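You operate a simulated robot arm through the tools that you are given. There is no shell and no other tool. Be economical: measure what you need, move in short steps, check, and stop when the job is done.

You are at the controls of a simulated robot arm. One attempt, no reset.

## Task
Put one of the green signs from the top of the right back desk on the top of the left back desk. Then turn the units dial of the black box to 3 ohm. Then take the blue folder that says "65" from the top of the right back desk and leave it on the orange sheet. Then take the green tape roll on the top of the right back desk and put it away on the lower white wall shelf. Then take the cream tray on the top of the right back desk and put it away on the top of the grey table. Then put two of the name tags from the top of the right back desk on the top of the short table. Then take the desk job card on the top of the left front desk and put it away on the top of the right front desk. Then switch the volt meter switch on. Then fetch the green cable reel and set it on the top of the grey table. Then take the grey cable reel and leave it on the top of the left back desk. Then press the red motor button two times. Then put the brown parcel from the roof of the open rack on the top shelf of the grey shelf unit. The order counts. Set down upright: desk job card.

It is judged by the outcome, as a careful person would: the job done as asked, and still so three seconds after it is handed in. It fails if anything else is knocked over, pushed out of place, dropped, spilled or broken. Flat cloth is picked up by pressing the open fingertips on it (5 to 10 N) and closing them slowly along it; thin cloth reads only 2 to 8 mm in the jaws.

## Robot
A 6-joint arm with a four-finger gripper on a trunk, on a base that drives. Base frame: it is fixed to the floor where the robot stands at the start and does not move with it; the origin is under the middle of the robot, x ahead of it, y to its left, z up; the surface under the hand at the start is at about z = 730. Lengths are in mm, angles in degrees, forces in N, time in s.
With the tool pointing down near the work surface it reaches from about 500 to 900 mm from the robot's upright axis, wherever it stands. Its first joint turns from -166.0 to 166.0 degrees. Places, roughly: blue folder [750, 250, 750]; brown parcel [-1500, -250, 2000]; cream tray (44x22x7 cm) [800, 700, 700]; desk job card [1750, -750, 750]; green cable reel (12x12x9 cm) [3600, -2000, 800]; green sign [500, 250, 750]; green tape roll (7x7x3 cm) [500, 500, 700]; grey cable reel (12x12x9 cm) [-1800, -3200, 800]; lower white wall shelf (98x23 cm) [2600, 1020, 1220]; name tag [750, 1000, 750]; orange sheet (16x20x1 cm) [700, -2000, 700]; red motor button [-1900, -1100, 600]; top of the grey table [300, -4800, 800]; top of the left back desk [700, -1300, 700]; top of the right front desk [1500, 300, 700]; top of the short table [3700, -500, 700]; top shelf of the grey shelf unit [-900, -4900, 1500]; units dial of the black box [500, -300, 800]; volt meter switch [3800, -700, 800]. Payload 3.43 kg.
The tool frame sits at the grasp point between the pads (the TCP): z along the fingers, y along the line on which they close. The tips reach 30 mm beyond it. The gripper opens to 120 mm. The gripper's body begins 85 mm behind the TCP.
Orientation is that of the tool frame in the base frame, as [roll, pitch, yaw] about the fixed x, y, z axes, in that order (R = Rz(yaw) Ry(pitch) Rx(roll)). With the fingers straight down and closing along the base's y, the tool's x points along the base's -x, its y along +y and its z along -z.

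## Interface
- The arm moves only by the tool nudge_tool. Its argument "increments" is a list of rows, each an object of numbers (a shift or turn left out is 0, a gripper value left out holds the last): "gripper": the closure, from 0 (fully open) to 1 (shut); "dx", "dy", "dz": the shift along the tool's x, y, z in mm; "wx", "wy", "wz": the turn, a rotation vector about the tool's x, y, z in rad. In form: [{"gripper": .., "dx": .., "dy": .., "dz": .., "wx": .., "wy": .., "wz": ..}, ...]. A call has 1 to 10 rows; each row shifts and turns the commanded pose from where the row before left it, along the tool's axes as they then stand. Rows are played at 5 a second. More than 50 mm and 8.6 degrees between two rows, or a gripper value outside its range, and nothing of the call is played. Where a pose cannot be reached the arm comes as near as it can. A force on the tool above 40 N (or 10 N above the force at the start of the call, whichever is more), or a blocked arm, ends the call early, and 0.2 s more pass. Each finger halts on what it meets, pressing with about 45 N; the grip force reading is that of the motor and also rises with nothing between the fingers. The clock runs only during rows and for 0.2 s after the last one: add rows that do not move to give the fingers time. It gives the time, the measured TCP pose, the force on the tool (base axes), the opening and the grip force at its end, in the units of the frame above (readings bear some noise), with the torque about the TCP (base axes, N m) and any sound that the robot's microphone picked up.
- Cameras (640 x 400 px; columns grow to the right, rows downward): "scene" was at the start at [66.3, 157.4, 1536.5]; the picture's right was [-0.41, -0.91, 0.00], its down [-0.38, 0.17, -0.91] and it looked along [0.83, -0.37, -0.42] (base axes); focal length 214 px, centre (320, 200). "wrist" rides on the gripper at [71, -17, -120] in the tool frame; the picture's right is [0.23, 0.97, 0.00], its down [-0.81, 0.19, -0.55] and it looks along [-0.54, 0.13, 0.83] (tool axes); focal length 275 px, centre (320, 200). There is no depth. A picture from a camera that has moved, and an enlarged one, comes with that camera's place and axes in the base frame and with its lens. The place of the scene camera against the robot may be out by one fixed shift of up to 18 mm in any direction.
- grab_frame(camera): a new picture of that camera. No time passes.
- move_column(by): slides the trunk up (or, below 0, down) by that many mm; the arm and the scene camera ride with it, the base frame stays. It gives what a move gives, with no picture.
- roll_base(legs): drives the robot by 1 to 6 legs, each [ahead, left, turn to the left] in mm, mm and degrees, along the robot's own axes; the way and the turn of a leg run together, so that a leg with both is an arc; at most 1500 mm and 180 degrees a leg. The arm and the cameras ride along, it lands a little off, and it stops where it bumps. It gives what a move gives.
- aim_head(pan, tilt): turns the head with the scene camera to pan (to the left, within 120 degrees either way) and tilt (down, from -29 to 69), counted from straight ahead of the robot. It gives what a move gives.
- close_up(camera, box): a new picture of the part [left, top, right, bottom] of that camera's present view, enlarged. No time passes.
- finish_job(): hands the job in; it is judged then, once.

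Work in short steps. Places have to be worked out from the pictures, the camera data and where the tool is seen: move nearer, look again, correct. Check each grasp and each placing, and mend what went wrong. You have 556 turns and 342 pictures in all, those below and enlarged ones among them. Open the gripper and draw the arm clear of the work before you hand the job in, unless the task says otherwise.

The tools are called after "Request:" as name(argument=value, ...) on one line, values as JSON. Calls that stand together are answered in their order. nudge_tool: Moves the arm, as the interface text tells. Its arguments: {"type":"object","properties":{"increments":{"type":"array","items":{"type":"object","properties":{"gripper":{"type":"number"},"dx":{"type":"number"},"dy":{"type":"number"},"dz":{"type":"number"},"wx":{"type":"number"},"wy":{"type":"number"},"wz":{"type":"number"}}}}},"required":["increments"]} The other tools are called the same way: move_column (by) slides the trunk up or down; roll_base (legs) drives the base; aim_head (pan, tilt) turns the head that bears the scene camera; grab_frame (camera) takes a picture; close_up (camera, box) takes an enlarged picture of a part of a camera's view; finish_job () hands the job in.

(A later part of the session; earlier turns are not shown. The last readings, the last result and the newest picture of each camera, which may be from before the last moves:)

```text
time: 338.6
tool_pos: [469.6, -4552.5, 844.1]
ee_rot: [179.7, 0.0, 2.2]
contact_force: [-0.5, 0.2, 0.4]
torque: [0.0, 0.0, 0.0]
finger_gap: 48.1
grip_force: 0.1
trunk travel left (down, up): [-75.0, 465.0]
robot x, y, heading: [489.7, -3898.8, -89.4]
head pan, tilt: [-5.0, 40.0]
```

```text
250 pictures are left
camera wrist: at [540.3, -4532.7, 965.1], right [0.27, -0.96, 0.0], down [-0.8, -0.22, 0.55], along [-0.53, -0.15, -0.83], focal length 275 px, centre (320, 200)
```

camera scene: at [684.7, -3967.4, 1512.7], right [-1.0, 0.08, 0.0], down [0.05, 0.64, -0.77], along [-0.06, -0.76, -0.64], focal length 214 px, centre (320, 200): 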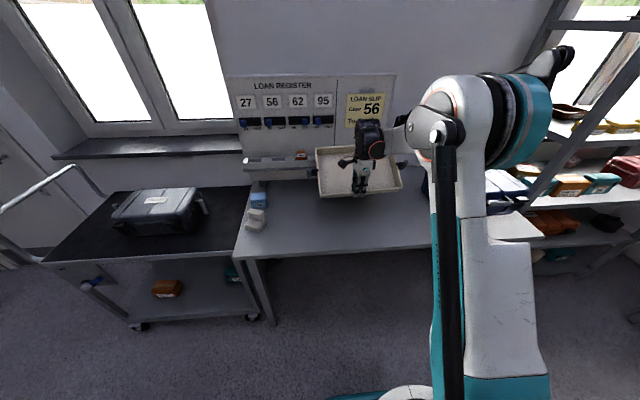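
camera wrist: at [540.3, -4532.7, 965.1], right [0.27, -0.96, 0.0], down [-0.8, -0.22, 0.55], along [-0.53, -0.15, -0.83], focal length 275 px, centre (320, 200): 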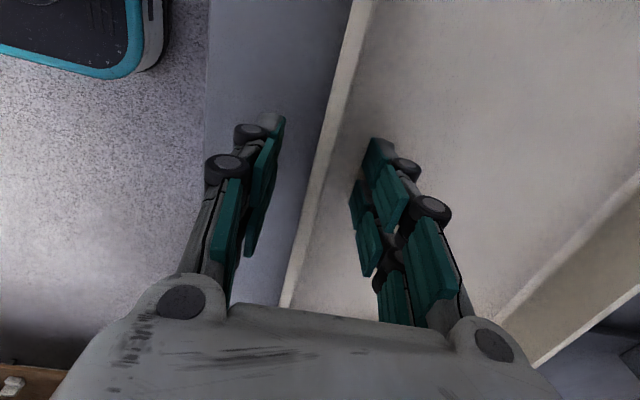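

Free. I rise straight up and view the result.

Request:
nudge_tool(increments=[{"dz": -20}, {"dz": -40}, {"dz": -45}, {"dz": -45}, {"dz": -45}, {"dz": -45}, {"dz": -45}, {"dz": -45}, {}])

Request:
move_column(by=250)

Request:
grab_frame(camera="scene")

```text
time: 340.6
tool_pos: [469.5, -4552.3, 1173.0]
ee_rot: [179.7, 0.0, 2.2]
contact_force: [-0.6, 0.4, -1.0]
torque: [-0.02, 0.01, 0.01]
finger_gap: 47.8
grip_force: 0.1
trunk travel left (down, up): [-75.0, 465.0]
robot x, y, heading: [490.8, -3898.2, -89.6]
head pan, tilt: [-5.0, 40.0]
```

```text
time: 343.2
tool_pos: [469.3, -4553.9, 1421.8]
ee_rot: [179.7, 0.0, 2.3]
contact_force: [-0.4, 0.2, 0.0]
torque: [0.0, -0.01, -0.01]
finger_gap: 48.2
grip_force: 0.0
trunk travel left (down, up): [-325.0, 215.0]
robot x, y, heading: [489.7, -3897.8, -89.8]
head pan, tilt: [-5.0, 40.0]
```

```text
249 pictures are left
camera scene: at [684.7, -3968.7, 1762.5], right [-1.0, 0.08, 0.0], down [0.05, 0.64, -0.77], along [-0.06, -0.76, -0.64], focal length 214 px, centre (320, 200)
```

scene: 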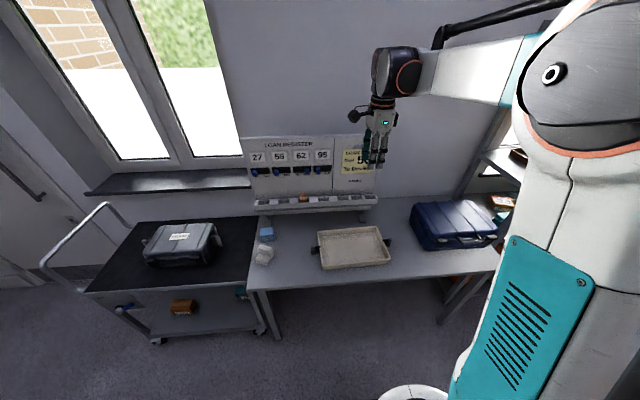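

The tray is on the grey table. Next the name tags: I drive back to the right back desk.

Request:
roll_base(legs=[[-700, -500, 0], [-650, -480, 0], [0, 0, 89.6], [-190, 0, 0], [0, 1300, 0], [0, 1250, 0]])

Request:
aim_head(pan=30, tilt=40)

```text
time: 368.9
tool_pos: [-109.9, 45.1, 1422.0]
ee_rot: [179.6, 0.0, 94.8]
contact_force: [-0.4, 0.4, 0.1]
torque: [0.0, 0.0, 0.01]
finger_gap: 47.7
grip_force: 0.0
trunk travel left (down, up): [-325.0, 215.0]
robot x, y, heading: [-765.2, 31.6, 3.2]
head pan, tilt: [-5.0, 40.0]
```

```text
time: 369.9
tool_pos: [-110.0, 42.5, 1421.5]
ee_rot: [179.6, 0.0, 94.7]
contact_force: [0.5, 0.7, 0.4]
torque: [0.02, -0.01, 0.02]
finger_gap: 47.8
grip_force: 0.0
trunk travel left (down, up): [-325.0, 215.0]
robot x, y, heading: [-766.2, 30.6, 3.0]
head pan, tilt: [30.0, 40.0]
```

Request:
roll_base(legs=[[775, -10, -3], [0, 400, 0]])

Request:
grab_frame(camera="scene")

```text
time: 376.2
tool_pos: [661.1, 426.7, 1422.6]
ee_rot: [179.8, 0.0, 91.9]
contact_force: [0.3, 0.2, 0.2]
torque: [-0.03, -0.02, 0.03]
finger_gap: 48.0
grip_force: 0.1
trunk travel left (down, up): [-325.0, 215.0]
robot x, y, heading: [7.4, 450.8, 0.2]
head pan, tilt: [30.0, 40.0]
```

```text
248 pictures are left
camera scene: at [63.0, 688.2, 1762.4], right [0.5, -0.86, 0.0], down [-0.56, -0.32, -0.77], along [0.66, 0.38, -0.64], focal length 214 px, centre (320, 200)
```

scene: 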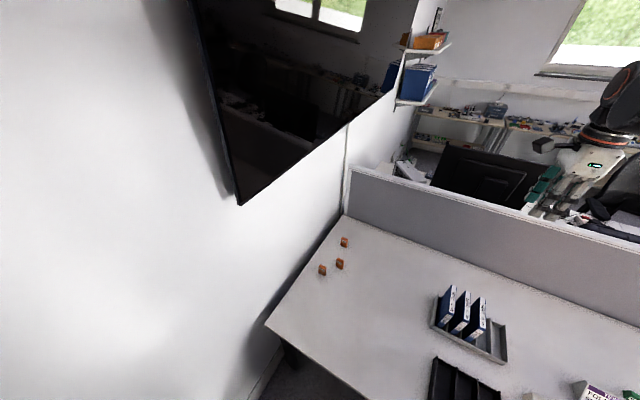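

Request:
close_up(camera="scene", box=[300, 220, 370, 290])

Request:
nudge_tool(increments=[{"dx": 48, "dz": 10}, {"dx": 48, "dz": 10}, {"dx": 48, "dz": 10}, {"dx": 48, "dz": 10}, {"dx": 48, "dz": 10}, {"dx": 48, "dz": 10}, {"dx": 48, "dz": 10}, {"dx": 48, "dz": 10}, {"dx": 48, "dz": 10}])

Request:
move_column(by=-250)

Request:
grab_frame(camera="wrist")

```text
5.71 times, centred on (335, 255) of scene
camera zoom: at [63.0, 688.2, 1762.4], right [0.5, -0.86, 0.0], down [-0.56, -0.32, -0.77], along [0.66, 0.38, -0.64], focal length 1226 px, centre (234, -114)
```

zoom: 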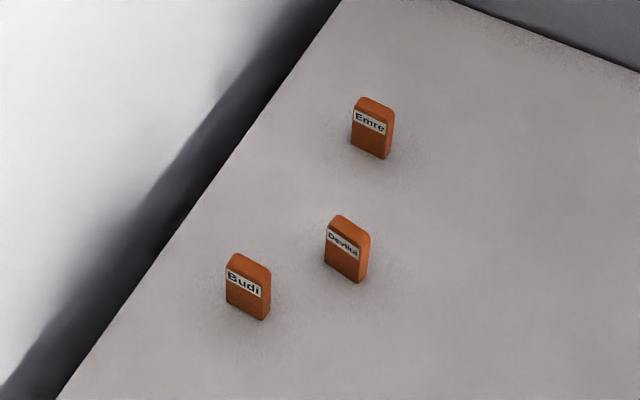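

```text
time: 378.2
tool_pos: [645.5, 861.8, 1333.6]
ee_rot: [179.7, 0.0, 91.9]
contact_force: [-0.5, 0.0, -0.7]
torque: [-0.06, 0.05, -0.01]
finger_gap: 48.0
grip_force: 0.0
trunk travel left (down, up): [-325.0, 215.0]
robot x, y, heading: [7.1, 448.5, 0.2]
head pan, tilt: [30.0, 40.0]
```

```text
time: 380.8
tool_pos: [644.6, 859.6, 1084.1]
ee_rot: [179.8, 0.0, 91.9]
contact_force: [0.0, 0.4, -1.2]
torque: [0.01, -0.01, 0.0]
finger_gap: 47.9
grip_force: 0.1
trunk travel left (down, up): [-75.0, 465.0]
robot x, y, heading: [9.8, 452.8, -0.0]
head pan, tilt: [30.0, 40.0]
```

```text
246 pictures are left
camera wrist: at [625.6, 930.0, 1205.4], right [0.96, 0.26, 0.0], down [0.22, -0.8, 0.55], along [0.15, -0.53, -0.83], focal length 275 px, centre (320, 200)
```

wrist: 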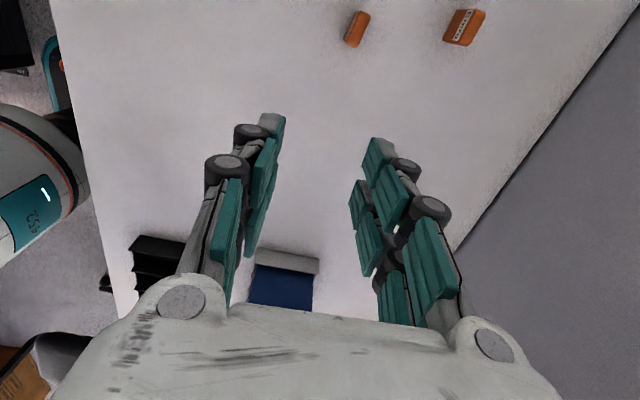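

The tags are plain upright slabs (~38×12×55 mm). B (Devika) is at ≈(677, 929), A (Budi) ≈(603, 1003). I'll set B face to face with A and carry both together. First, move above B.

Request:
nudge_tool(increments=[{"dx": 34, "dy": 17, "wz": 0.085}, {"dx": 34, "dy": 17, "wz": 0.085}, {"dz": 45}, {"dz": 45}, {"dz": 45}, {"dz": 30}, {}])

Request:
grab_frame(camera="wrist")

```text
time: 382.4
tool_pos: [684.0, 926.8, 918.4]
ee_rot: [179.7, 0.0, 82.4]
contact_force: [0.5, 0.0, -0.3]
torque: [-0.02, 0.0, 0.01]
finger_gap: 48.2
grip_force: 0.0
trunk travel left (down, up): [-75.0, 465.0]
robot x, y, heading: [9.2, 451.7, 0.1]
head pan, tilt: [30.0, 40.0]
```

```text
245 pictures are left
camera wrist: at [676.6, 999.7, 1039.7], right [1.0, 0.1, 0.0], down [0.08, -0.83, 0.55], along [0.06, -0.55, -0.83], focal length 275 px, centre (320, 200)
```

wrist: 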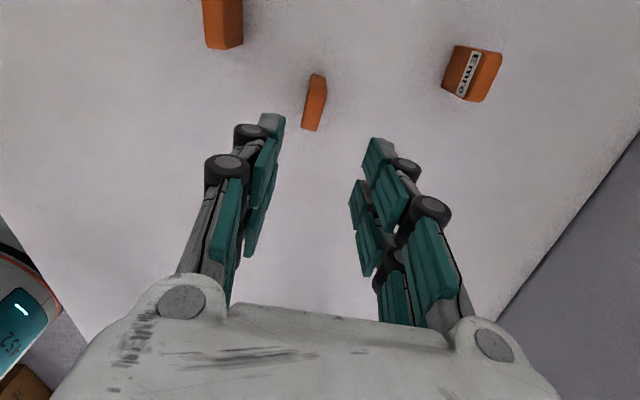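

B is centred at ≈(679, 926), nearly aligned with y. I correct the yaw, descend and close.

Request:
nudge_tool(increments=[{"dy": -5, "wz": -0.11}, {"dz": 45}, {"dz": 45}, {"dz": 40}, {"dz": 22}, {"gripper": 0.75}, {"gripper": 0.9}, {"gripper": 1}, {}])

Request:
grab_frame(camera="wrist")

```text
time: 384.4
tool_pos: [677.1, 928.4, 767.4]
ee_rot: [179.7, -0.1, 88.7]
contact_force: [-0.6, 0.2, -0.5]
torque: [-0.01, -0.02, 0.02]
finger_gap: 15.2
grip_force: 45.2
trunk travel left (down, up): [-75.0, 465.0]
robot x, y, heading: [10.4, 450.3, 0.5]
head pan, tilt: [30.0, 40.0]
```

```text
244 pictures are left
camera wrist: at [661.4, 998.2, 888.8], right [0.98, 0.21, 0.0], down [0.17, -0.82, 0.55], along [0.12, -0.54, -0.83], focal length 275 px, centre (320, 200)
```

wrist: 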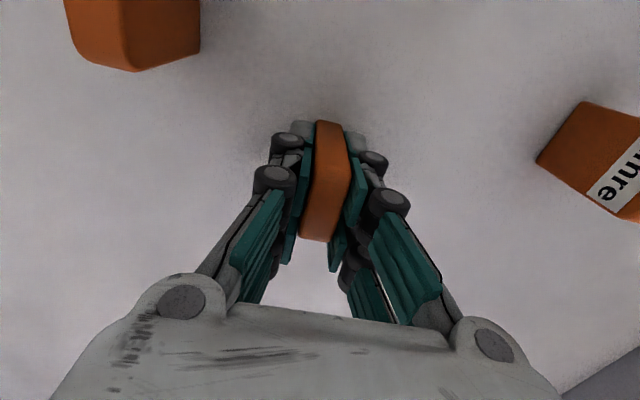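

B is held (15 mm thick). I lift it a little and move toward A to see how A stands.

Request:
nudge_tool(increments=[{"dz": -15}, {"dz": -35}, {"dz": -40}, {"dx": 20}, {"dx": 20}, {}])

Request:
grab_frame(camera="wrist")

Request:
close_up(camera="scene", box=[260, 120, 440, 300])

```text
time: 385.8
tool_pos: [678.2, 967.0, 856.6]
ee_rot: [179.7, 0.0, 88.5]
contact_force: [0.0, 0.2, -0.9]
torque: [-0.04, -0.01, 0.0]
finger_gap: 14.9
grip_force: 44.7
trunk travel left (down, up): [-75.0, 465.0]
robot x, y, heading: [7.1, 449.4, 0.2]
head pan, tilt: [30.0, 40.0]
```

```text
243 pictures are left
camera wrist: at [662.3, 1038.3, 979.1], right [0.98, 0.21, 0.0], down [0.17, -0.82, 0.55], along [0.12, -0.54, -0.83], focal length 275 px, centre (320, 200)
```

wrist: 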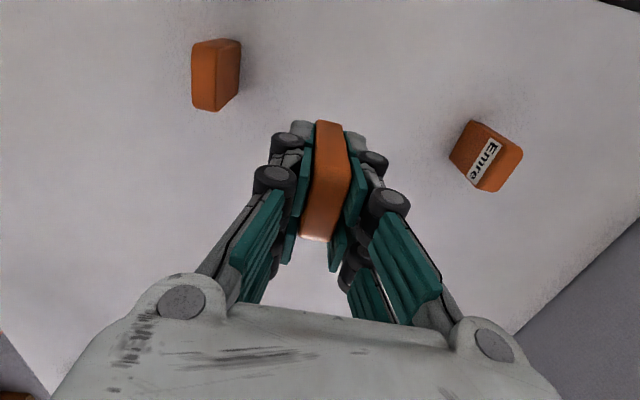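

```text
2.22 times, centred on (350, 210) of scene
camera zoom: at [63.1, 687.7, 1512.5], right [0.5, -0.86, 0.0], down [-0.56, -0.32, -0.77], along [0.66, 0.38, -0.64], focal length 477 px, centre (253, 178)
```

zoom: 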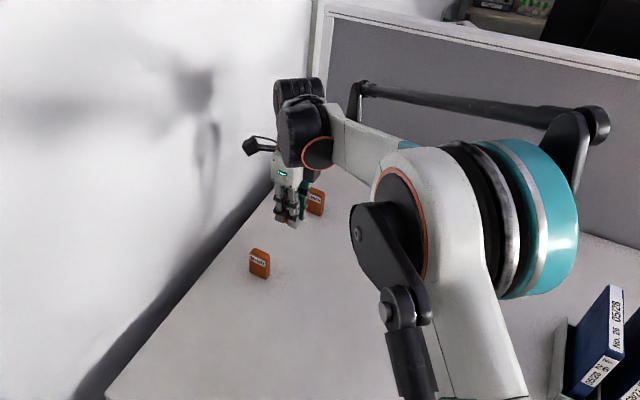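

A stands aligned with y at x≈585–602, y≈966–1010. I set B down parallel at x≈628 (room for a finger between), then will take both.

Request:
nudge_tool(increments=[{"dx": 8, "dy": -25}, {"dx": 9, "dy": -25.5}, {"dz": 40}, {"dz": 30}, {"dz": 15}, {}])

Request:
grab_frame(camera="wrist")

```text
time: 387.2
tool_pos: [625.7, 985.8, 771.3]
ee_rot: [179.7, 0.1, 88.6]
contact_force: [0.6, -0.1, -0.9]
torque: [-0.02, 0.02, 0.01]
finger_gap: 15.1
grip_force: 44.8
trunk travel left (down, up): [-75.0, 465.0]
robot x, y, heading: [5.5, 448.3, 0.2]
head pan, tilt: [30.0, 40.0]
```

```text
241 pictures are left
camera wrist: at [610.4, 1058.4, 892.7], right [0.98, 0.21, 0.0], down [0.17, -0.82, 0.55], along [0.12, -0.54, -0.83], focal length 275 px, centre (320, 200)
```

wrist: 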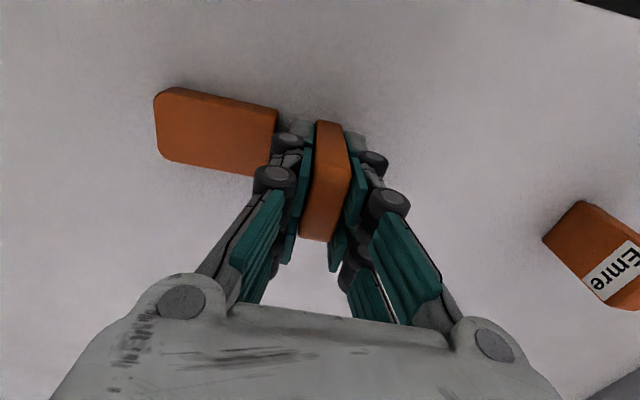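

Tag A now looks tipped over — my finger caught it. I check with the scene camera.

Request:
close_up(camera="scene", box=[260, 120, 400, 260])

```text
2.86 times, centred on (330, 190) of scene
camera zoom: at [63.0, 687.4, 1512.6], right [0.5, -0.86, 0.0], down [-0.56, -0.32, -0.77], along [0.66, 0.38, -0.64], focal length 613 px, centre (291, 229)
```

zoom: 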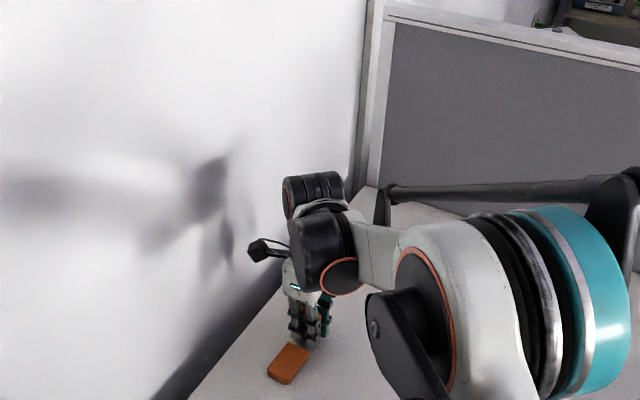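

A lies on its face (it will be my second tag). I carry B now: lift, swing to the front, raise, and drive.

Request:
nudge_tool(increments=[{"dz": -40}, {"dz": -40}, {"dz": -40}, {"dx": -45, "dz": -15}, {"dx": -45, "dz": -15}, {"dx": -45, "dz": -15}, {"dx": -45, "dz": -15}, {"dx": -45, "dz": -15}, {"dx": -45, "dz": -15}, {"dx": -45, "dz": -15}])

Request:
nudge_tool(increments=[{"dx": -45, "dz": -15}, {"dx": -45, "dz": -15}, {"dx": -45, "dz": -15}, {"dx": -45, "dz": -15}])

Request:
move_column(by=250)

Request:
roll_base(legs=[[0, -400, 0], [-670, 0, 0], [0, -1300, 0], [0, -1280, 0]])

```text
time: 389.4
tool_pos: [614.9, 670.5, 997.5]
ee_rot: [179.7, 0.0, 88.4]
contact_force: [-0.8, -0.1, -0.5]
torque: [-0.01, 0.0, -0.02]
finger_gap: 14.9
grip_force: 44.9
trunk travel left (down, up): [-75.0, 465.0]
robot x, y, heading: [11.3, 449.0, 0.2]
head pan, tilt: [30.0, 40.0]
```

```text
time: 390.4
tool_pos: [617.0, 492.4, 1054.1]
ee_rot: [179.7, -0.2, 88.6]
contact_force: [0.3, 0.1, 0.4]
torque: [0.0, 0.02, 0.01]
finger_gap: 14.8
grip_force: 45.2
trunk travel left (down, up): [-75.0, 465.0]
robot x, y, heading: [5.5, 453.1, 0.4]
head pan, tilt: [30.0, 40.0]
```

```text
time: 392.9
tool_pos: [617.3, 493.0, 1305.0]
ee_rot: [179.8, -0.2, 88.6]
contact_force: [-0.1, 0.5, -0.3]
torque: [0.0, 0.01, 0.02]
finger_gap: 15.4
grip_force: 45.0
trunk travel left (down, up): [-325.0, 215.0]
robot x, y, heading: [9.4, 448.2, 0.4]
head pan, tilt: [30.0, 40.0]
```

```text
time: 410.8
tool_pos: [-35.8, -2452.4, 1303.6]
ee_rot: [179.7, -0.2, 89.2]
contact_force: [-0.4, -0.4, 0.6]
torque: [0.03, -0.01, 0.01]
finger_gap: 15.2
grip_force: 44.8
trunk travel left (down, up): [-325.0, 215.0]
robot x, y, heading: [-643.1, -2500.1, 0.8]
head pan, tilt: [30.0, 40.0]
```

Request:
roll_base(legs=[[1480, 0, -0.8], [1480, 0, 0], [450, 0, 0]])

Request:
roll_base(legs=[[0, 1000, 0], [0, 950, 0]])

Request:
aim_head(pan=5, tilt=35)

Request:
grab_frame(camera="scene")

```text
time: 427.3
tool_pos: [3362.7, -2596.7, 1303.2]
ee_rot: [179.8, 0.0, 85.5]
contact_force: [-0.8, -0.5, 0.0]
torque: [0.0, 0.02, 0.02]
finger_gap: 15.5
grip_force: 44.8
trunk travel left (down, up): [-325.0, 215.0]
robot x, y, heading: [2751.6, -2606.4, -2.9]
head pan, tilt: [30.0, 40.0]
```

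```text
time: 437.0
tool_pos: [3443.3, -678.8, 1304.2]
ee_rot: [179.7, 0.1, 85.0]
contact_force: [-0.2, 0.4, -1.0]
torque: [-0.02, 0.01, -0.02]
finger_gap: 14.9
grip_force: 44.4
trunk travel left (down, up): [-325.0, 215.0]
robot x, y, heading: [2833.8, -682.5, -3.4]
head pan, tilt: [30.0, 40.0]
```

```text
time: 437.9
tool_pos: [3443.3, -679.2, 1304.6]
ee_rot: [179.6, -0.1, 84.9]
contact_force: [-0.6, -0.2, -0.5]
torque: [-0.02, 0.01, 0.01]
finger_gap: 15.2
grip_force: 45.8
trunk travel left (down, up): [-325.0, 215.0]
robot x, y, heading: [2830.5, -684.4, -3.5]
head pan, tilt: [5.0, 35.0]
```

```text
239 pictures are left
camera scene: at [2915.4, -485.8, 1770.2], right [0.03, -1.0, 0.0], down [-0.57, -0.02, -0.82], along [0.82, 0.02, -0.57], focal length 214 px, centre (320, 200)
```

scene: 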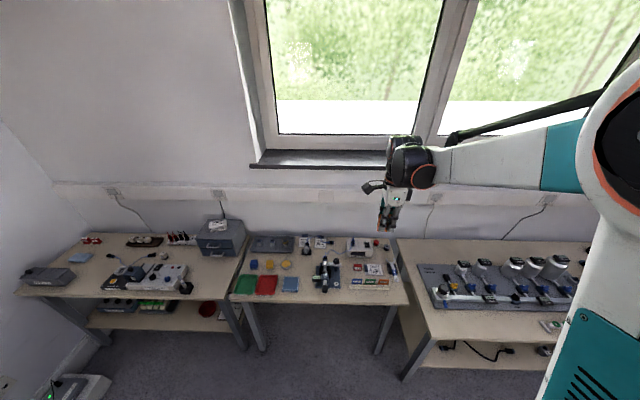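

Request:
close_up(camera="scene", box=[210, 220, 430, 320])

```text
2.91 times, centred on (320, 270) of scene
camera zoom: at [2915.4, -485.8, 1770.2], right [0.03, -1.0, 0.0], down [-0.57, -0.02, -0.82], along [0.82, 0.02, -0.57], focal length 624 px, centre (320, -4)
```

zoom: 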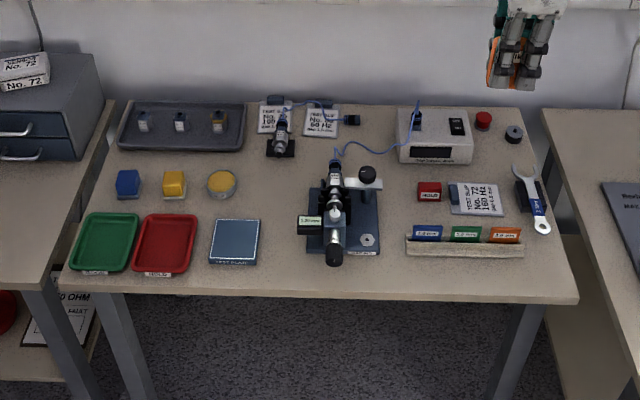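

The volt meter is the white box at right-back; free spots for tags lie between the blue pad and the microscope, ≈(3684, -391) and nearer (3560, -398). I move the base closer.

Request:
roll_base(legs=[[150, 260, 3.5]])

Request:
nudge_tool(increments=[{"dy": 30, "wz": -0.03}, {"dy": 30}, {"dz": 40}, {"dz": 40}, {"dz": 40}])

Request:
grab_frame(camera="wrist")

```text
time: 439.9
tool_pos: [3598.5, -381.5, 1304.1]
ee_rot: [179.7, 0.0, 88.6]
contact_force: [0.7, 0.2, -0.8]
torque: [-0.03, 0.02, 0.0]
finger_gap: 15.3
grip_force: 45.4
trunk travel left (down, up): [-325.0, 215.0]
robot x, y, heading: [2987.4, -427.5, 0.4]
head pan, tilt: [5.0, 35.0]
```

```text
time: 441.1
tool_pos: [3657.7, -381.2, 1186.3]
ee_rot: [179.6, 0.0, 90.4]
contact_force: [-0.4, -0.3, -0.3]
torque: [-0.01, 0.02, 0.01]
finger_gap: 15.0
grip_force: 45.3
trunk travel left (down, up): [-325.0, 215.0]
robot x, y, heading: [2990.3, -426.0, 0.3]
head pan, tilt: [5.0, 35.0]
```

```text
237 pictures are left
camera wrist: at [3640.8, -311.0, 1307.1], right [0.97, 0.24, 0.0], down [0.2, -0.81, 0.55], along [0.14, -0.54, -0.83], focal length 275 px, centre (320, 200)
```

wrist: 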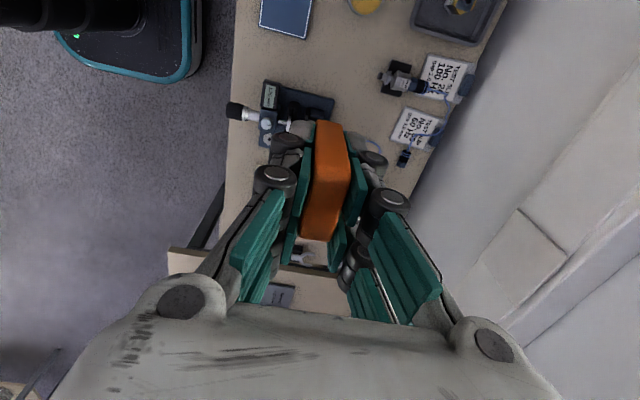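

The free strip is y≈-430…-347. I go to (3690, -388), lower the column, then descend gently.

Request:
nudge_tool(increments=[{"dx": -7, "dy": 32}, {}])

Request:
move_column(by=-250)

Request:
nudge_tool(increments=[{"dz": 40}, {"dz": 40}, {}])

Request:
grab_frame(camera="wrist")

Request:
close_up(camera="scene", box=[200, 160, 440, 360])

```text
time: 441.7
tool_pos: [3689.9, -389.0, 1187.0]
ee_rot: [179.8, 0.0, 90.5]
contact_force: [-0.4, 0.6, 0.2]
torque: [0.0, -0.02, 0.04]
finger_gap: 15.0
grip_force: 45.0
trunk travel left (down, up): [-325.0, 215.0]
robot x, y, heading: [2989.6, -426.6, 0.4]
head pan, tilt: [5.0, 35.0]
```

```text
time: 444.3
tool_pos: [3690.2, -389.6, 936.7]
ee_rot: [179.7, 0.0, 90.4]
contact_force: [0.2, 1.0, -0.2]
torque: [-0.01, 0.01, -0.02]
finger_gap: 15.2
grip_force: 45.1
trunk travel left (down, up): [-75.0, 465.0]
robot x, y, heading: [2990.2, -426.2, 0.2]
head pan, tilt: [5.0, 35.0]
```

```text
time: 445.1
tool_pos: [3689.8, -387.7, 853.3]
ee_rot: [179.8, 0.0, 90.4]
contact_force: [-0.4, 0.9, -0.6]
torque: [-0.03, 0.02, 0.0]
finger_gap: 15.3
grip_force: 45.1
trunk travel left (down, up): [-75.0, 465.0]
robot x, y, heading: [2992.2, -425.6, 0.2]
head pan, tilt: [5.0, 35.0]
```

```text
236 pictures are left
camera wrist: at [3672.8, -315.9, 975.1], right [0.97, 0.24, 0.0], down [0.2, -0.81, 0.55], along [0.14, -0.54, -0.83], focal length 275 px, centre (320, 200)
```

wrist: 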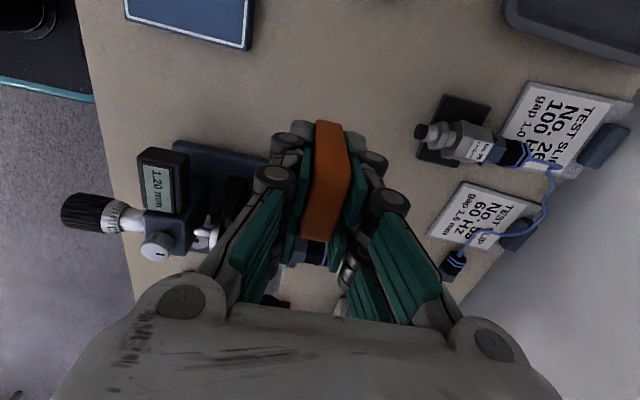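

```text
2.00 times, centred on (320, 260) of scene
camera zoom: at [3058.0, -224.3, 1520.2], right [0.09, -1.0, 0.0], down [-0.57, -0.05, -0.82], along [0.82, 0.08, -0.57], focal length 429 px, centre (320, 80)
```

zoom: 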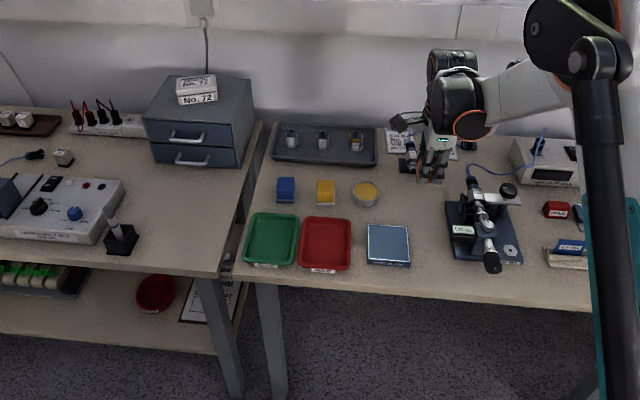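

Clear around. I descend in small steps.

Request:
nudge_tool(increments=[{"dz": 25}, {"dz": 15}, {"dz": 5}, {}])

Request:
nudge_tool(increments=[{"dz": 4}, {"dz": 4}, {}])

```text
time: 446.1
tool_pos: [3692.2, -388.2, 811.5]
ee_rot: [179.7, 0.0, 90.4]
contact_force: [-0.7, -0.1, 0.0]
torque: [0.04, -0.02, 0.01]
finger_gap: 15.3
grip_force: 45.2
trunk travel left (down, up): [-75.0, 465.0]
robot x, y, heading: [2986.4, -424.8, 0.5]
head pan, tilt: [5.0, 35.0]
```

```text
time: 446.9
tool_pos: [3691.2, -389.9, 803.9]
ee_rot: [179.6, 0.0, 90.4]
contact_force: [-0.4, 0.2, -0.7]
torque: [0.01, 0.02, -0.01]
finger_gap: 15.0
grip_force: 45.1
trunk travel left (down, up): [-75.0, 465.0]
robot x, y, heading: [2988.1, -426.5, 0.6]
head pan, tilt: [5.0, 35.0]
```

Request:
nudge_tool(increments=[{"dz": 3}, {"dz": 3}, {}])

Request:
nudge_tool(increments=[{"dz": 3}, {"dz": 2}, {}])

```text
time: 447.7
tool_pos: [3690.9, -389.5, 797.7]
ee_rot: [179.7, 0.0, 90.3]
contact_force: [0.6, 0.2, -0.3]
torque: [0.01, 0.0, 0.01]
finger_gap: 15.2
grip_force: 45.1
trunk travel left (down, up): [-75.0, 465.0]
robot x, y, heading: [2989.3, -429.6, 0.3]
head pan, tilt: [5.0, 35.0]
```

```text
time: 448.5
tool_pos: [3690.1, -390.3, 792.2]
ee_rot: [179.7, 0.0, 90.4]
contact_force: [-1.0, -0.2, -0.8]
torque: [-0.01, -0.02, -0.05]
finger_gap: 15.3
grip_force: 44.6
trunk travel left (down, up): [-75.0, 465.0]
robot x, y, heading: [2989.5, -427.9, 0.2]
head pan, tilt: [5.0, 35.0]
```

Request:
nudge_tool(increments=[{"dz": 3}, {"dz": 3}, {}])

Request:
nudge_tool(increments=[{"dz": 3}, {"dz": 2}, {}])

```text
time: 449.3
tool_pos: [3689.5, -389.4, 785.5]
ee_rot: [179.7, 0.0, 90.4]
contact_force: [-0.9, -0.9, -0.6]
torque: [0.03, -0.01, 0.02]
finger_gap: 15.2
grip_force: 44.7
trunk travel left (down, up): [-75.0, 465.0]
robot x, y, heading: [2988.7, -429.6, 0.4]
head pan, tilt: [5.0, 35.0]
```

```text
time: 450.1
tool_pos: [3691.6, -388.4, 779.7]
ee_rot: [179.7, 0.1, 90.4]
contact_force: [1.1, -0.4, 0.3]
torque: [0.0, 0.01, 0.01]
finger_gap: 15.0
grip_force: 44.8
trunk travel left (down, up): [-75.0, 465.0]
robot x, y, heading: [2990.3, -426.5, 0.2]
head pan, tilt: [5.0, 35.0]
```

Request:
nudge_tool(increments=[{"dz": 2.5}, {"dz": 2.5}, {}])

Request:
nudge_tool(increments=[{"dz": 2}, {"dz": 2}, {}])

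Request:
close_up(camera="scene", box=[340, 200, 420, 270])

```text
time: 450.9
tool_pos: [3691.2, -390.1, 775.3]
ee_rot: [179.6, 0.0, 90.4]
contact_force: [0.5, -0.3, 0.1]
torque: [-0.04, 0.0, 0.0]
finger_gap: 15.1
grip_force: 45.2
trunk travel left (down, up): [-75.0, 465.0]
robot x, y, heading: [2989.1, -427.6, 0.2]
head pan, tilt: [5.0, 35.0]
```

```text
time: 451.7
tool_pos: [3690.3, -389.5, 772.4]
ee_rot: [179.8, 0.1, 90.4]
contact_force: [-0.2, -0.1, -0.7]
torque: [-0.03, -0.05, 0.0]
finger_gap: 15.2
grip_force: 44.6
trunk travel left (down, up): [-75.0, 465.0]
robot x, y, heading: [2988.1, -426.4, 0.4]
head pan, tilt: [5.0, 35.0]
```

```text
5.71 times, centred on (380, 235) of scene
camera zoom: at [3057.6, -224.3, 1520.2], right [0.09, -1.0, 0.0], down [-0.57, -0.05, -0.82], along [0.82, 0.08, -0.57], focal length 1226 px, centre (-23, 0)
```

zoom: 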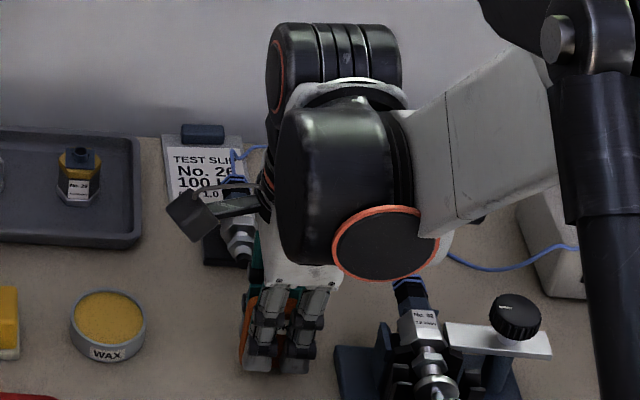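

Request:
nudge_tool(increments=[{"dz": 2}, {"dz": 2}, {}])

Request:
nudge_tool(increments=[{"dz": 2}, {"dz": 1}, {}])

```text
time: 452.5
tool_pos: [3690.6, -388.3, 769.0]
ee_rot: [179.7, 0.0, 90.4]
contact_force: [0.6, 0.5, 0.3]
torque: [0.02, -0.02, 0.01]
finger_gap: 15.0
grip_force: 45.0
trunk travel left (down, up): [-75.0, 465.0]
robot x, y, heading: [2987.9, -425.7, 0.2]
head pan, tilt: [5.0, 35.0]
```

```text
time: 453.3
tool_pos: [3690.2, -389.1, 767.5]
ee_rot: [179.6, -0.1, 90.4]
contact_force: [11.4, 3.3, 37.7]
torque: [0.34, -0.37, -0.11]
finger_gap: 14.9
grip_force: 44.9
trunk travel left (down, up): [-75.0, 465.0]
robot x, y, heading: [2988.9, -426.3, 0.3]
head pan, tilt: [5.0, 35.0]
```

Contact at 768 (table top ≈731). I ease and release.

Request:
nudge_tool(increments=[{"dz": -1.5}, {"gripper": 0.86}, {"gripper": 0.84}, {"gripper": 0.8}, {}, {"dz": -10}, {"dz": -35}, {"dz": -45}, {"dz": -45}, {"dz": -45}])

Request:
close_up(camera="scene", box=[300, 180, 460, 300])

```text
time: 455.5
tool_pos: [3690.4, -391.7, 947.5]
ee_rot: [179.6, 0.0, 90.4]
contact_force: [0.5, 0.0, -0.2]
torque: [0.01, -0.01, 0.01]
finger_gap: 24.1
grip_force: 0.1
trunk travel left (down, up): [-75.0, 465.0]
robot x, y, heading: [2987.5, -425.0, 0.5]
head pan, tilt: [5.0, 35.0]
```

```text
3.33 times, centred on (380, 240) of scene
camera zoom: at [3057.3, -224.4, 1520.2], right [0.09, -1.0, 0.0], down [-0.57, -0.05, -0.82], along [0.82, 0.08, -0.57], focal length 715 px, centre (120, 67)
```

zoom: 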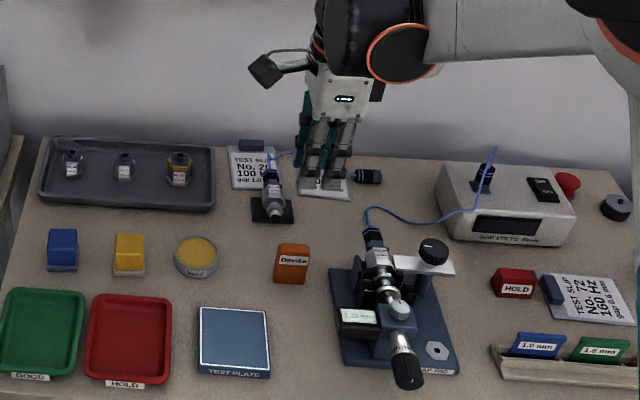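

"Devika" stands on the short table. Now I return for the other tag.

Request:
move_column(by=250)

Request:
roll_base(legs=[[-180, 0, -0.4], [0, -1050, 1], [0, -1000, 1], [-1200, 0, 0], [-1200, 0, 0], [-1000, 0, 0]])

```text
time: 458.1
tool_pos: [3690.1, -389.9, 1196.8]
ee_rot: [179.6, 0.0, 90.5]
contact_force: [-0.7, -0.2, 0.4]
torque: [0.0, 0.02, 0.02]
finger_gap: 24.0
grip_force: 0.2
trunk travel left (down, up): [-325.0, 215.0]
robot x, y, heading: [2990.5, -429.0, 0.2]
head pan, tilt: [5.0, 35.0]
```

```text
time: 485.3
tool_pos: [184.5, -2467.8, 1198.1]
ee_rot: [179.6, 0.0, 90.4]
contact_force: [-1.0, -0.4, 0.9]
torque: [0.0, -0.04, -0.02]
finger_gap: 24.2
grip_force: 0.1
trunk travel left (down, up): [-325.0, 215.0]
robot x, y, heading: [-515.1, -2500.4, 0.4]
head pan, tilt: [5.0, 35.0]
```

Request:
roll_base(legs=[[-180, 0, 0], [0, 1300, 0], [0, 1240, 0], [690, 0, -1], [0, 400, 0]])

Request:
nudge_tool(increments=[{"wz": -0.145, "gripper": 0.3}, {"wz": -0.145}, {"wz": -0.145}, {"wz": -0.145}, {"wz": -0.145}, {"wz": -0.145}, {"wz": -0.145}, {"wz": -0.145}, {"wz": -0.145}, {"wz": -0.145}])

```text
time: 494.1
tool_pos: [-0.2, -1098.3, 1196.1]
ee_rot: [179.7, 0.4, 89.8]
contact_force: [-0.5, 0.9, -0.5]
torque: [0.01, -0.01, -0.02]
finger_gap: 23.9
grip_force: 0.1
trunk travel left (down, up): [-325.0, 215.0]
robot x, y, heading: [-701.9, -1126.4, 0.2]
head pan, tilt: [5.0, 35.0]
stopped in leg 3: the force on the tool passed its limit at 50 N (the readings are from after the stop); the commanded pose is now the measured one
```

```text
time: 496.3
tool_pos: [0.7, -1099.3, 1197.7]
ee_rot: [-179.7, 0.4, 173.0]
contact_force: [0.9, -2.1, 0.1]
torque: [0.02, -0.04, -0.09]
finger_gap: 83.4
grip_force: 0.0
trunk travel left (down, up): [-325.0, 215.0]
robot x, y, heading: [-700.7, -1123.2, -0.0]
head pan, tilt: [5.0, 35.0]
```

The tool touched the chair's back (higher than I thought). I raise the column and look at the chair.

Request:
move_column(by=200)

Request:
aim_head(pan=10, tilt=45)

Request:
grab_frame(camera="scene")

```text
time: 498.5
tool_pos: [0.9, -1099.5, 1398.2]
ee_rot: [-179.7, 0.4, 172.9]
contact_force: [-0.5, -0.1, 0.8]
torque: [0.02, 0.0, 0.02]
finger_gap: 84.0
grip_force: 0.0
trunk travel left (down, up): [-525.0, 15.0]
robot x, y, heading: [-701.0, -1124.9, 0.1]
head pan, tilt: [5.0, 35.0]
```

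```text
time: 499.2
tool_pos: [0.9, -1098.0, 1397.7]
ee_rot: [-179.6, 0.4, 172.8]
contact_force: [0.8, 0.4, -0.5]
torque: [0.02, 0.02, -0.04]
finger_gap: 84.1
grip_force: 0.1
trunk travel left (down, up): [-525.0, 15.0]
robot x, y, heading: [-698.8, -1127.6, 0.3]
head pan, tilt: [10.0, 45.0]
```

```text
232 pictures are left
camera scene: at [-639.8, -916.7, 1955.4], right [0.17, -0.98, 0.0], down [-0.7, -0.12, -0.71], along [0.7, 0.12, -0.71], focal length 214 px, centre (320, 200)
```

scene: 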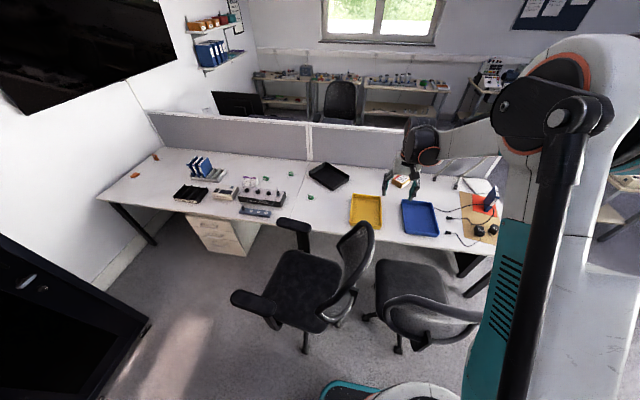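

The chair appears essentially in place. I continue, now well above it.

Request:
roll_base(legs=[[0, 1150, 0], [690, 0, 0], [0, 420, 0]])

Request:
move_column(by=-450)

Request:
grab_frame(camera="scene")

```text
time: 510.6
tool_pos: [661.4, 514.9, 1397.0]
ee_rot: [-179.7, 0.5, 175.0]
contact_force: [0.3, 1.2, -0.2]
torque: [-0.05, 0.02, -0.02]
finger_gap: 84.0
grip_force: 0.1
trunk travel left (down, up): [-525.0, 15.0]
robot x, y, heading: [-38.4, 457.3, 2.3]
head pan, tilt: [10.0, 45.0]
```

```text
refused: -450 is not a number from -400 to 400
```

```text
231 pictures are left
camera scene: at [13.4, 672.2, 1955.2], right [0.21, -0.98, 0.0], down [-0.69, -0.15, -0.71], along [0.69, 0.15, -0.71], focal length 214 px, centre (320, 200)
```

scene: 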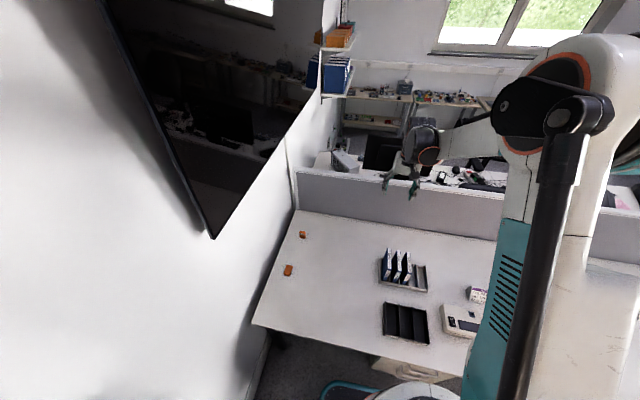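

Request:
move_column(by=-375)

Request:
nudge_tool(increments=[{"dx": 13.8, "dy": 43}, {"dx": 13.8, "dy": 43}, {"dx": 13.8, "dy": 43}, {"dx": 13.8, "dy": 43}, {"dx": 13.8, "dy": 43}, {"dx": 13.8, "dy": 43}, {"dx": 13.8, "dy": 43}, {"dx": 13.8, "dy": 43}, {"dx": 13.8, "dy": 43}, {"dx": 13.8, "dy": 43}])

Request:
grab_frame(camera="wrist")

```text
time: 514.2
tool_pos: [660.3, 514.0, 1022.9]
ee_rot: [-179.7, 0.4, 175.0]
contact_force: [0.2, 0.5, 0.3]
torque: [0.0, 0.01, -0.04]
finger_gap: 84.1
grip_force: 0.0
trunk travel left (down, up): [-150.0, 390.0]
robot x, y, heading: [-43.4, 459.1, 2.4]
head pan, tilt: [10.0, 45.0]
```

```text
time: 516.5
tool_pos: [561.7, 955.0, 1019.9]
ee_rot: [-179.7, 0.4, 175.0]
contact_force: [0.8, -0.5, -0.5]
torque: [-0.01, 0.01, -0.03]
finger_gap: 84.0
grip_force: 0.0
trunk travel left (down, up): [-150.0, 390.0]
robot x, y, heading: [-39.9, 457.7, 2.3]
head pan, tilt: [10.0, 45.0]
```

```text
230 pictures are left
camera wrist: at [488.2, 945.1, 1139.8], right [-0.14, 0.99, -0.01], down [0.82, 0.12, 0.56], along [0.55, 0.07, -0.83], focal length 275 px, centre (320, 200)
```

wrist: 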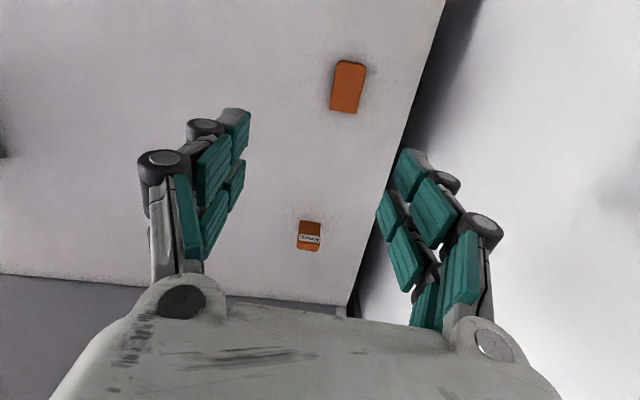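

A lies at centre ≈(563, 990), its top toward the robot. I'll grip it with the tool leaning 45° so that I can stand it up again at the short table. Align yaw and tilt first.

Request:
nudge_tool(increments=[{"wz": -0.113}, {"wz": -0.113}, {"wy": -0.131}, {"wy": -0.131}, {"wy": -0.131}, {"wy": -0.131}, {"wy": -0.131}, {"wy": -0.13}, {}])

Request:
nudge_tool(increments=[{"dx": 31.6, "dy": 7, "dz": 30.6}, {"dx": 31.6, "dy": 7, "dz": 30.6}, {"dx": 31.6, "dy": 7, "dz": 30.6}, {"dx": 31.6, "dy": 7, "dz": 30.6}, {"dx": 31.6, "dy": 7, "dz": 30.6}, {}])

Request:
grab_frame(camera="wrist")

```text
time: 518.5
tool_pos: [560.4, 954.6, 1018.0]
ee_rot: [-179.5, 45.4, -171.6]
contact_force: [-0.6, 0.6, -0.2]
torque: [0.0, 0.0, -0.03]
finger_gap: 83.8
grip_force: 0.1
trunk travel left (down, up): [-150.0, 390.0]
robot x, y, heading: [-43.9, 459.2, 2.4]
head pan, tilt: [10.0, 45.0]
```

```text
time: 519.9
tool_pos: [550.8, 991.9, 797.2]
ee_rot: [-179.4, 45.3, -171.6]
contact_force: [0.2, -0.2, -0.2]
torque: [-0.01, -0.03, -0.03]
finger_gap: 83.7
grip_force: 0.1
trunk travel left (down, up): [-150.0, 390.0]
robot x, y, heading: [-41.6, 460.0, 2.1]
head pan, tilt: [10.0, 45.0]
```

```text
229 pictures are left
camera wrist: at [418.7, 955.7, 831.4], right [-0.29, 0.94, -0.17], down [0.15, 0.22, 0.96], along [0.94, 0.26, -0.2], focal length 275 px, centre (320, 200)
```

wrist: 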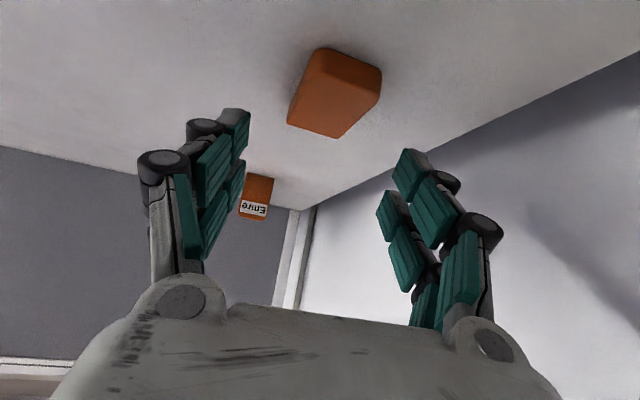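

Request:
nudge_tool(increments=[{"dx": 12, "dz": 12}, {"dx": 12, "dz": 12}, {}])

Request:
grab_frame(camera="wrist")

```text
time: 520.6
tool_pos: [552.9, 989.9, 765.6]
ee_rot: [-179.4, 45.2, -171.7]
contact_force: [-0.1, 0.7, -0.3]
torque: [0.01, -0.01, 0.03]
finger_gap: 84.0
grip_force: 0.2
trunk travel left (down, up): [-150.0, 390.0]
robot x, y, heading: [-43.3, 455.8, 2.4]
head pan, tilt: [10.0, 45.0]
```

```text
228 pictures are left
camera wrist: at [420.6, 953.1, 799.7], right [-0.29, 0.94, -0.17], down [0.15, 0.22, 0.96], along [0.94, 0.26, -0.2], focal length 275 px, centre (320, 200)
```

wrist: 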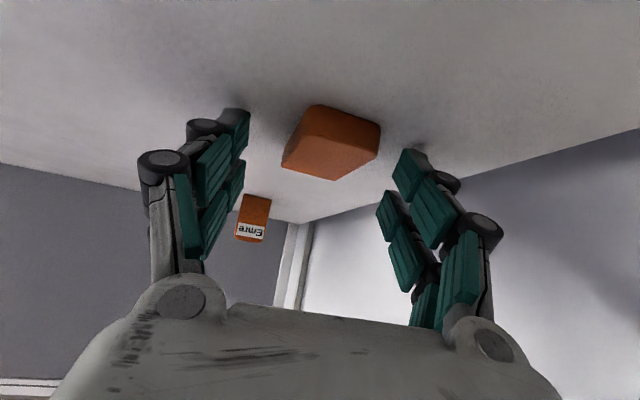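

The finger tips sit at A's far half; I shift 20 mm back toward its top end and 7 mm left, then close.

Request:
nudge_tool(increments=[{"dx": 15.4, "dy": 9, "dz": -11.2}, {}, {"gripper": 0.5}, {"gripper": 0.7}, {"gripper": 0.8}, {}, {}])

Request:
grab_frame(camera="wrist")

```text
time: 521.6
tool_pos: [525.7, 998.9, 766.7]
ee_rot: [-180.0, 45.8, -171.4]
contact_force: [-24.3, -3.6, 67.5]
torque: [-1.63, -1.16, -0.63]
finger_gap: 19.0
grip_force: 20.2
trunk travel left (down, up): [-150.0, 390.0]
robot x, y, heading: [-40.7, 459.5, 2.4]
head pan, tilt: [10.0, 45.0]
stopped in row 4: the force on the tool passed its limit at 44 N (the readings are from after the stop); the commanded pose is now the measured one
```

```text
227 pictures are left
camera wrist: at [394.9, 962.5, 800.8], right [-0.3, 0.94, -0.17], down [0.14, 0.22, 0.97], along [0.94, 0.27, -0.2], focal length 275 px, centre (320, 200)
```

wrist: 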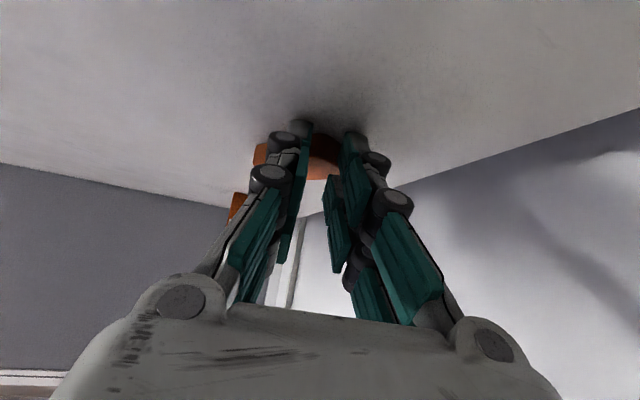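

The fingers closed in front of the tag and pressed the desk. I open, raise slightly and move forward 15 mm.

Request:
nudge_tool(increments=[{"dz": -6, "dx": -6}, {"gripper": 0.5}, {"gripper": 0.35}, {}])

Request:
grab_frame(camera="wrist")

```text
time: 522.6
tool_pos: [529.8, 998.0, 771.9]
ee_rot: [-179.9, 45.5, -171.5]
contact_force: [-0.9, 0.0, -0.6]
torque: [-0.01, 0.02, -0.01]
finger_gap: 77.8
grip_force: 0.0
trunk travel left (down, up): [-150.0, 390.0]
robot x, y, heading: [-42.4, 457.6, 2.3]
head pan, tilt: [10.0, 45.0]
```

```text
226 pictures are left
camera wrist: at [398.4, 962.0, 805.8], right [-0.3, 0.94, -0.17], down [0.14, 0.22, 0.97], along [0.94, 0.27, -0.2], focal length 275 px, centre (320, 200)
```

wrist: 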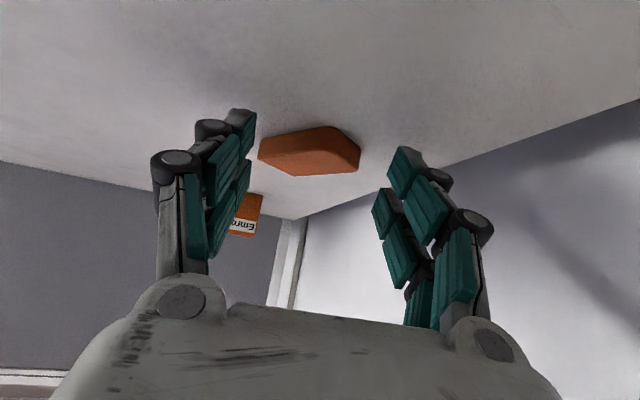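

That pushed it askew. I'll instead grip it from straight above and stand it up at the other table's edge with a horizontal tool. Rise and untilt.

Request:
nudge_tool(increments=[{"dx": -25, "dz": -25}, {"dx": -30, "dz": -30}, {"wy": 0.131}, {"wy": 0.131}, {"wy": 0.131}, {"wy": 0.131}, {"wy": 0.131}, {"wy": 0.132}, {}])

Request:
grab_frame(camera="wrist")

```text
time: 524.6
tool_pos: [529.5, 997.9, 849.5]
ee_rot: [-179.9, 0.3, -171.7]
contact_force: [0.5, -0.1, -0.2]
torque: [-0.02, 0.01, -0.01]
finger_gap: 77.8
grip_force: 0.1
trunk travel left (down, up): [-150.0, 390.0]
robot x, y, heading: [-42.5, 459.7, 2.3]
head pan, tilt: [10.0, 45.0]
```

```text
225 pictures are left
camera wrist: at [460.3, 971.4, 971.0], right [-0.37, 0.93, 0.0], down [0.77, 0.31, 0.56], along [0.52, 0.2, -0.83], focal length 275 px, centre (320, 200)
```

wrist: 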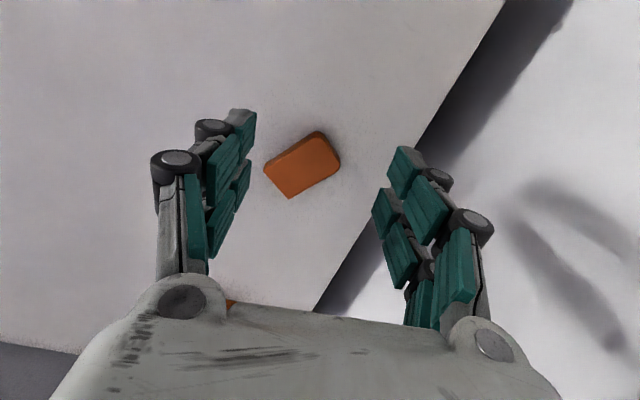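

A's axis now points to 148.5° (top end), centre ≈(573, 997). I align the yaw to 148.5°, centre on its upper half and descend.

Request:
nudge_tool(increments=[{"wz": 0.139}, {"wz": 0.139}, {"wz": 0.139}, {"wz": 0.139}, {"wz": 0.139}, {"dx": -25, "dy": 21.3}, {"dz": 35}, {"dz": 20}, {}])

Request:
grab_frame(camera="wrist")

```text
time: 526.6
tool_pos: [562.5, 1001.8, 793.8]
ee_rot: [179.9, 0.4, 148.5]
contact_force: [1.0, -0.6, -0.4]
torque: [0.03, 0.0, 0.01]
finger_gap: 77.9
grip_force: 0.0
trunk travel left (down, up): [-150.0, 390.0]
robot x, y, heading: [-41.7, 461.5, 2.0]
head pan, tilt: [10.0, 45.0]
```

```text
224 pictures are left
camera wrist: at [491.7, 1024.2, 914.9], right [0.31, 0.95, 0.0], down [0.79, -0.26, 0.56], along [0.53, -0.17, -0.83], focal length 275 px, centre (320, 200)
```

wrist: 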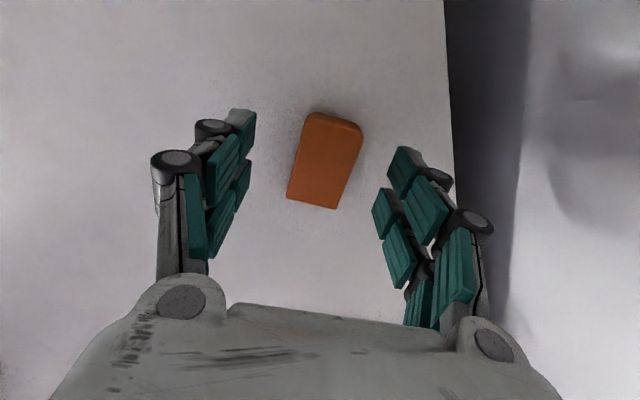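

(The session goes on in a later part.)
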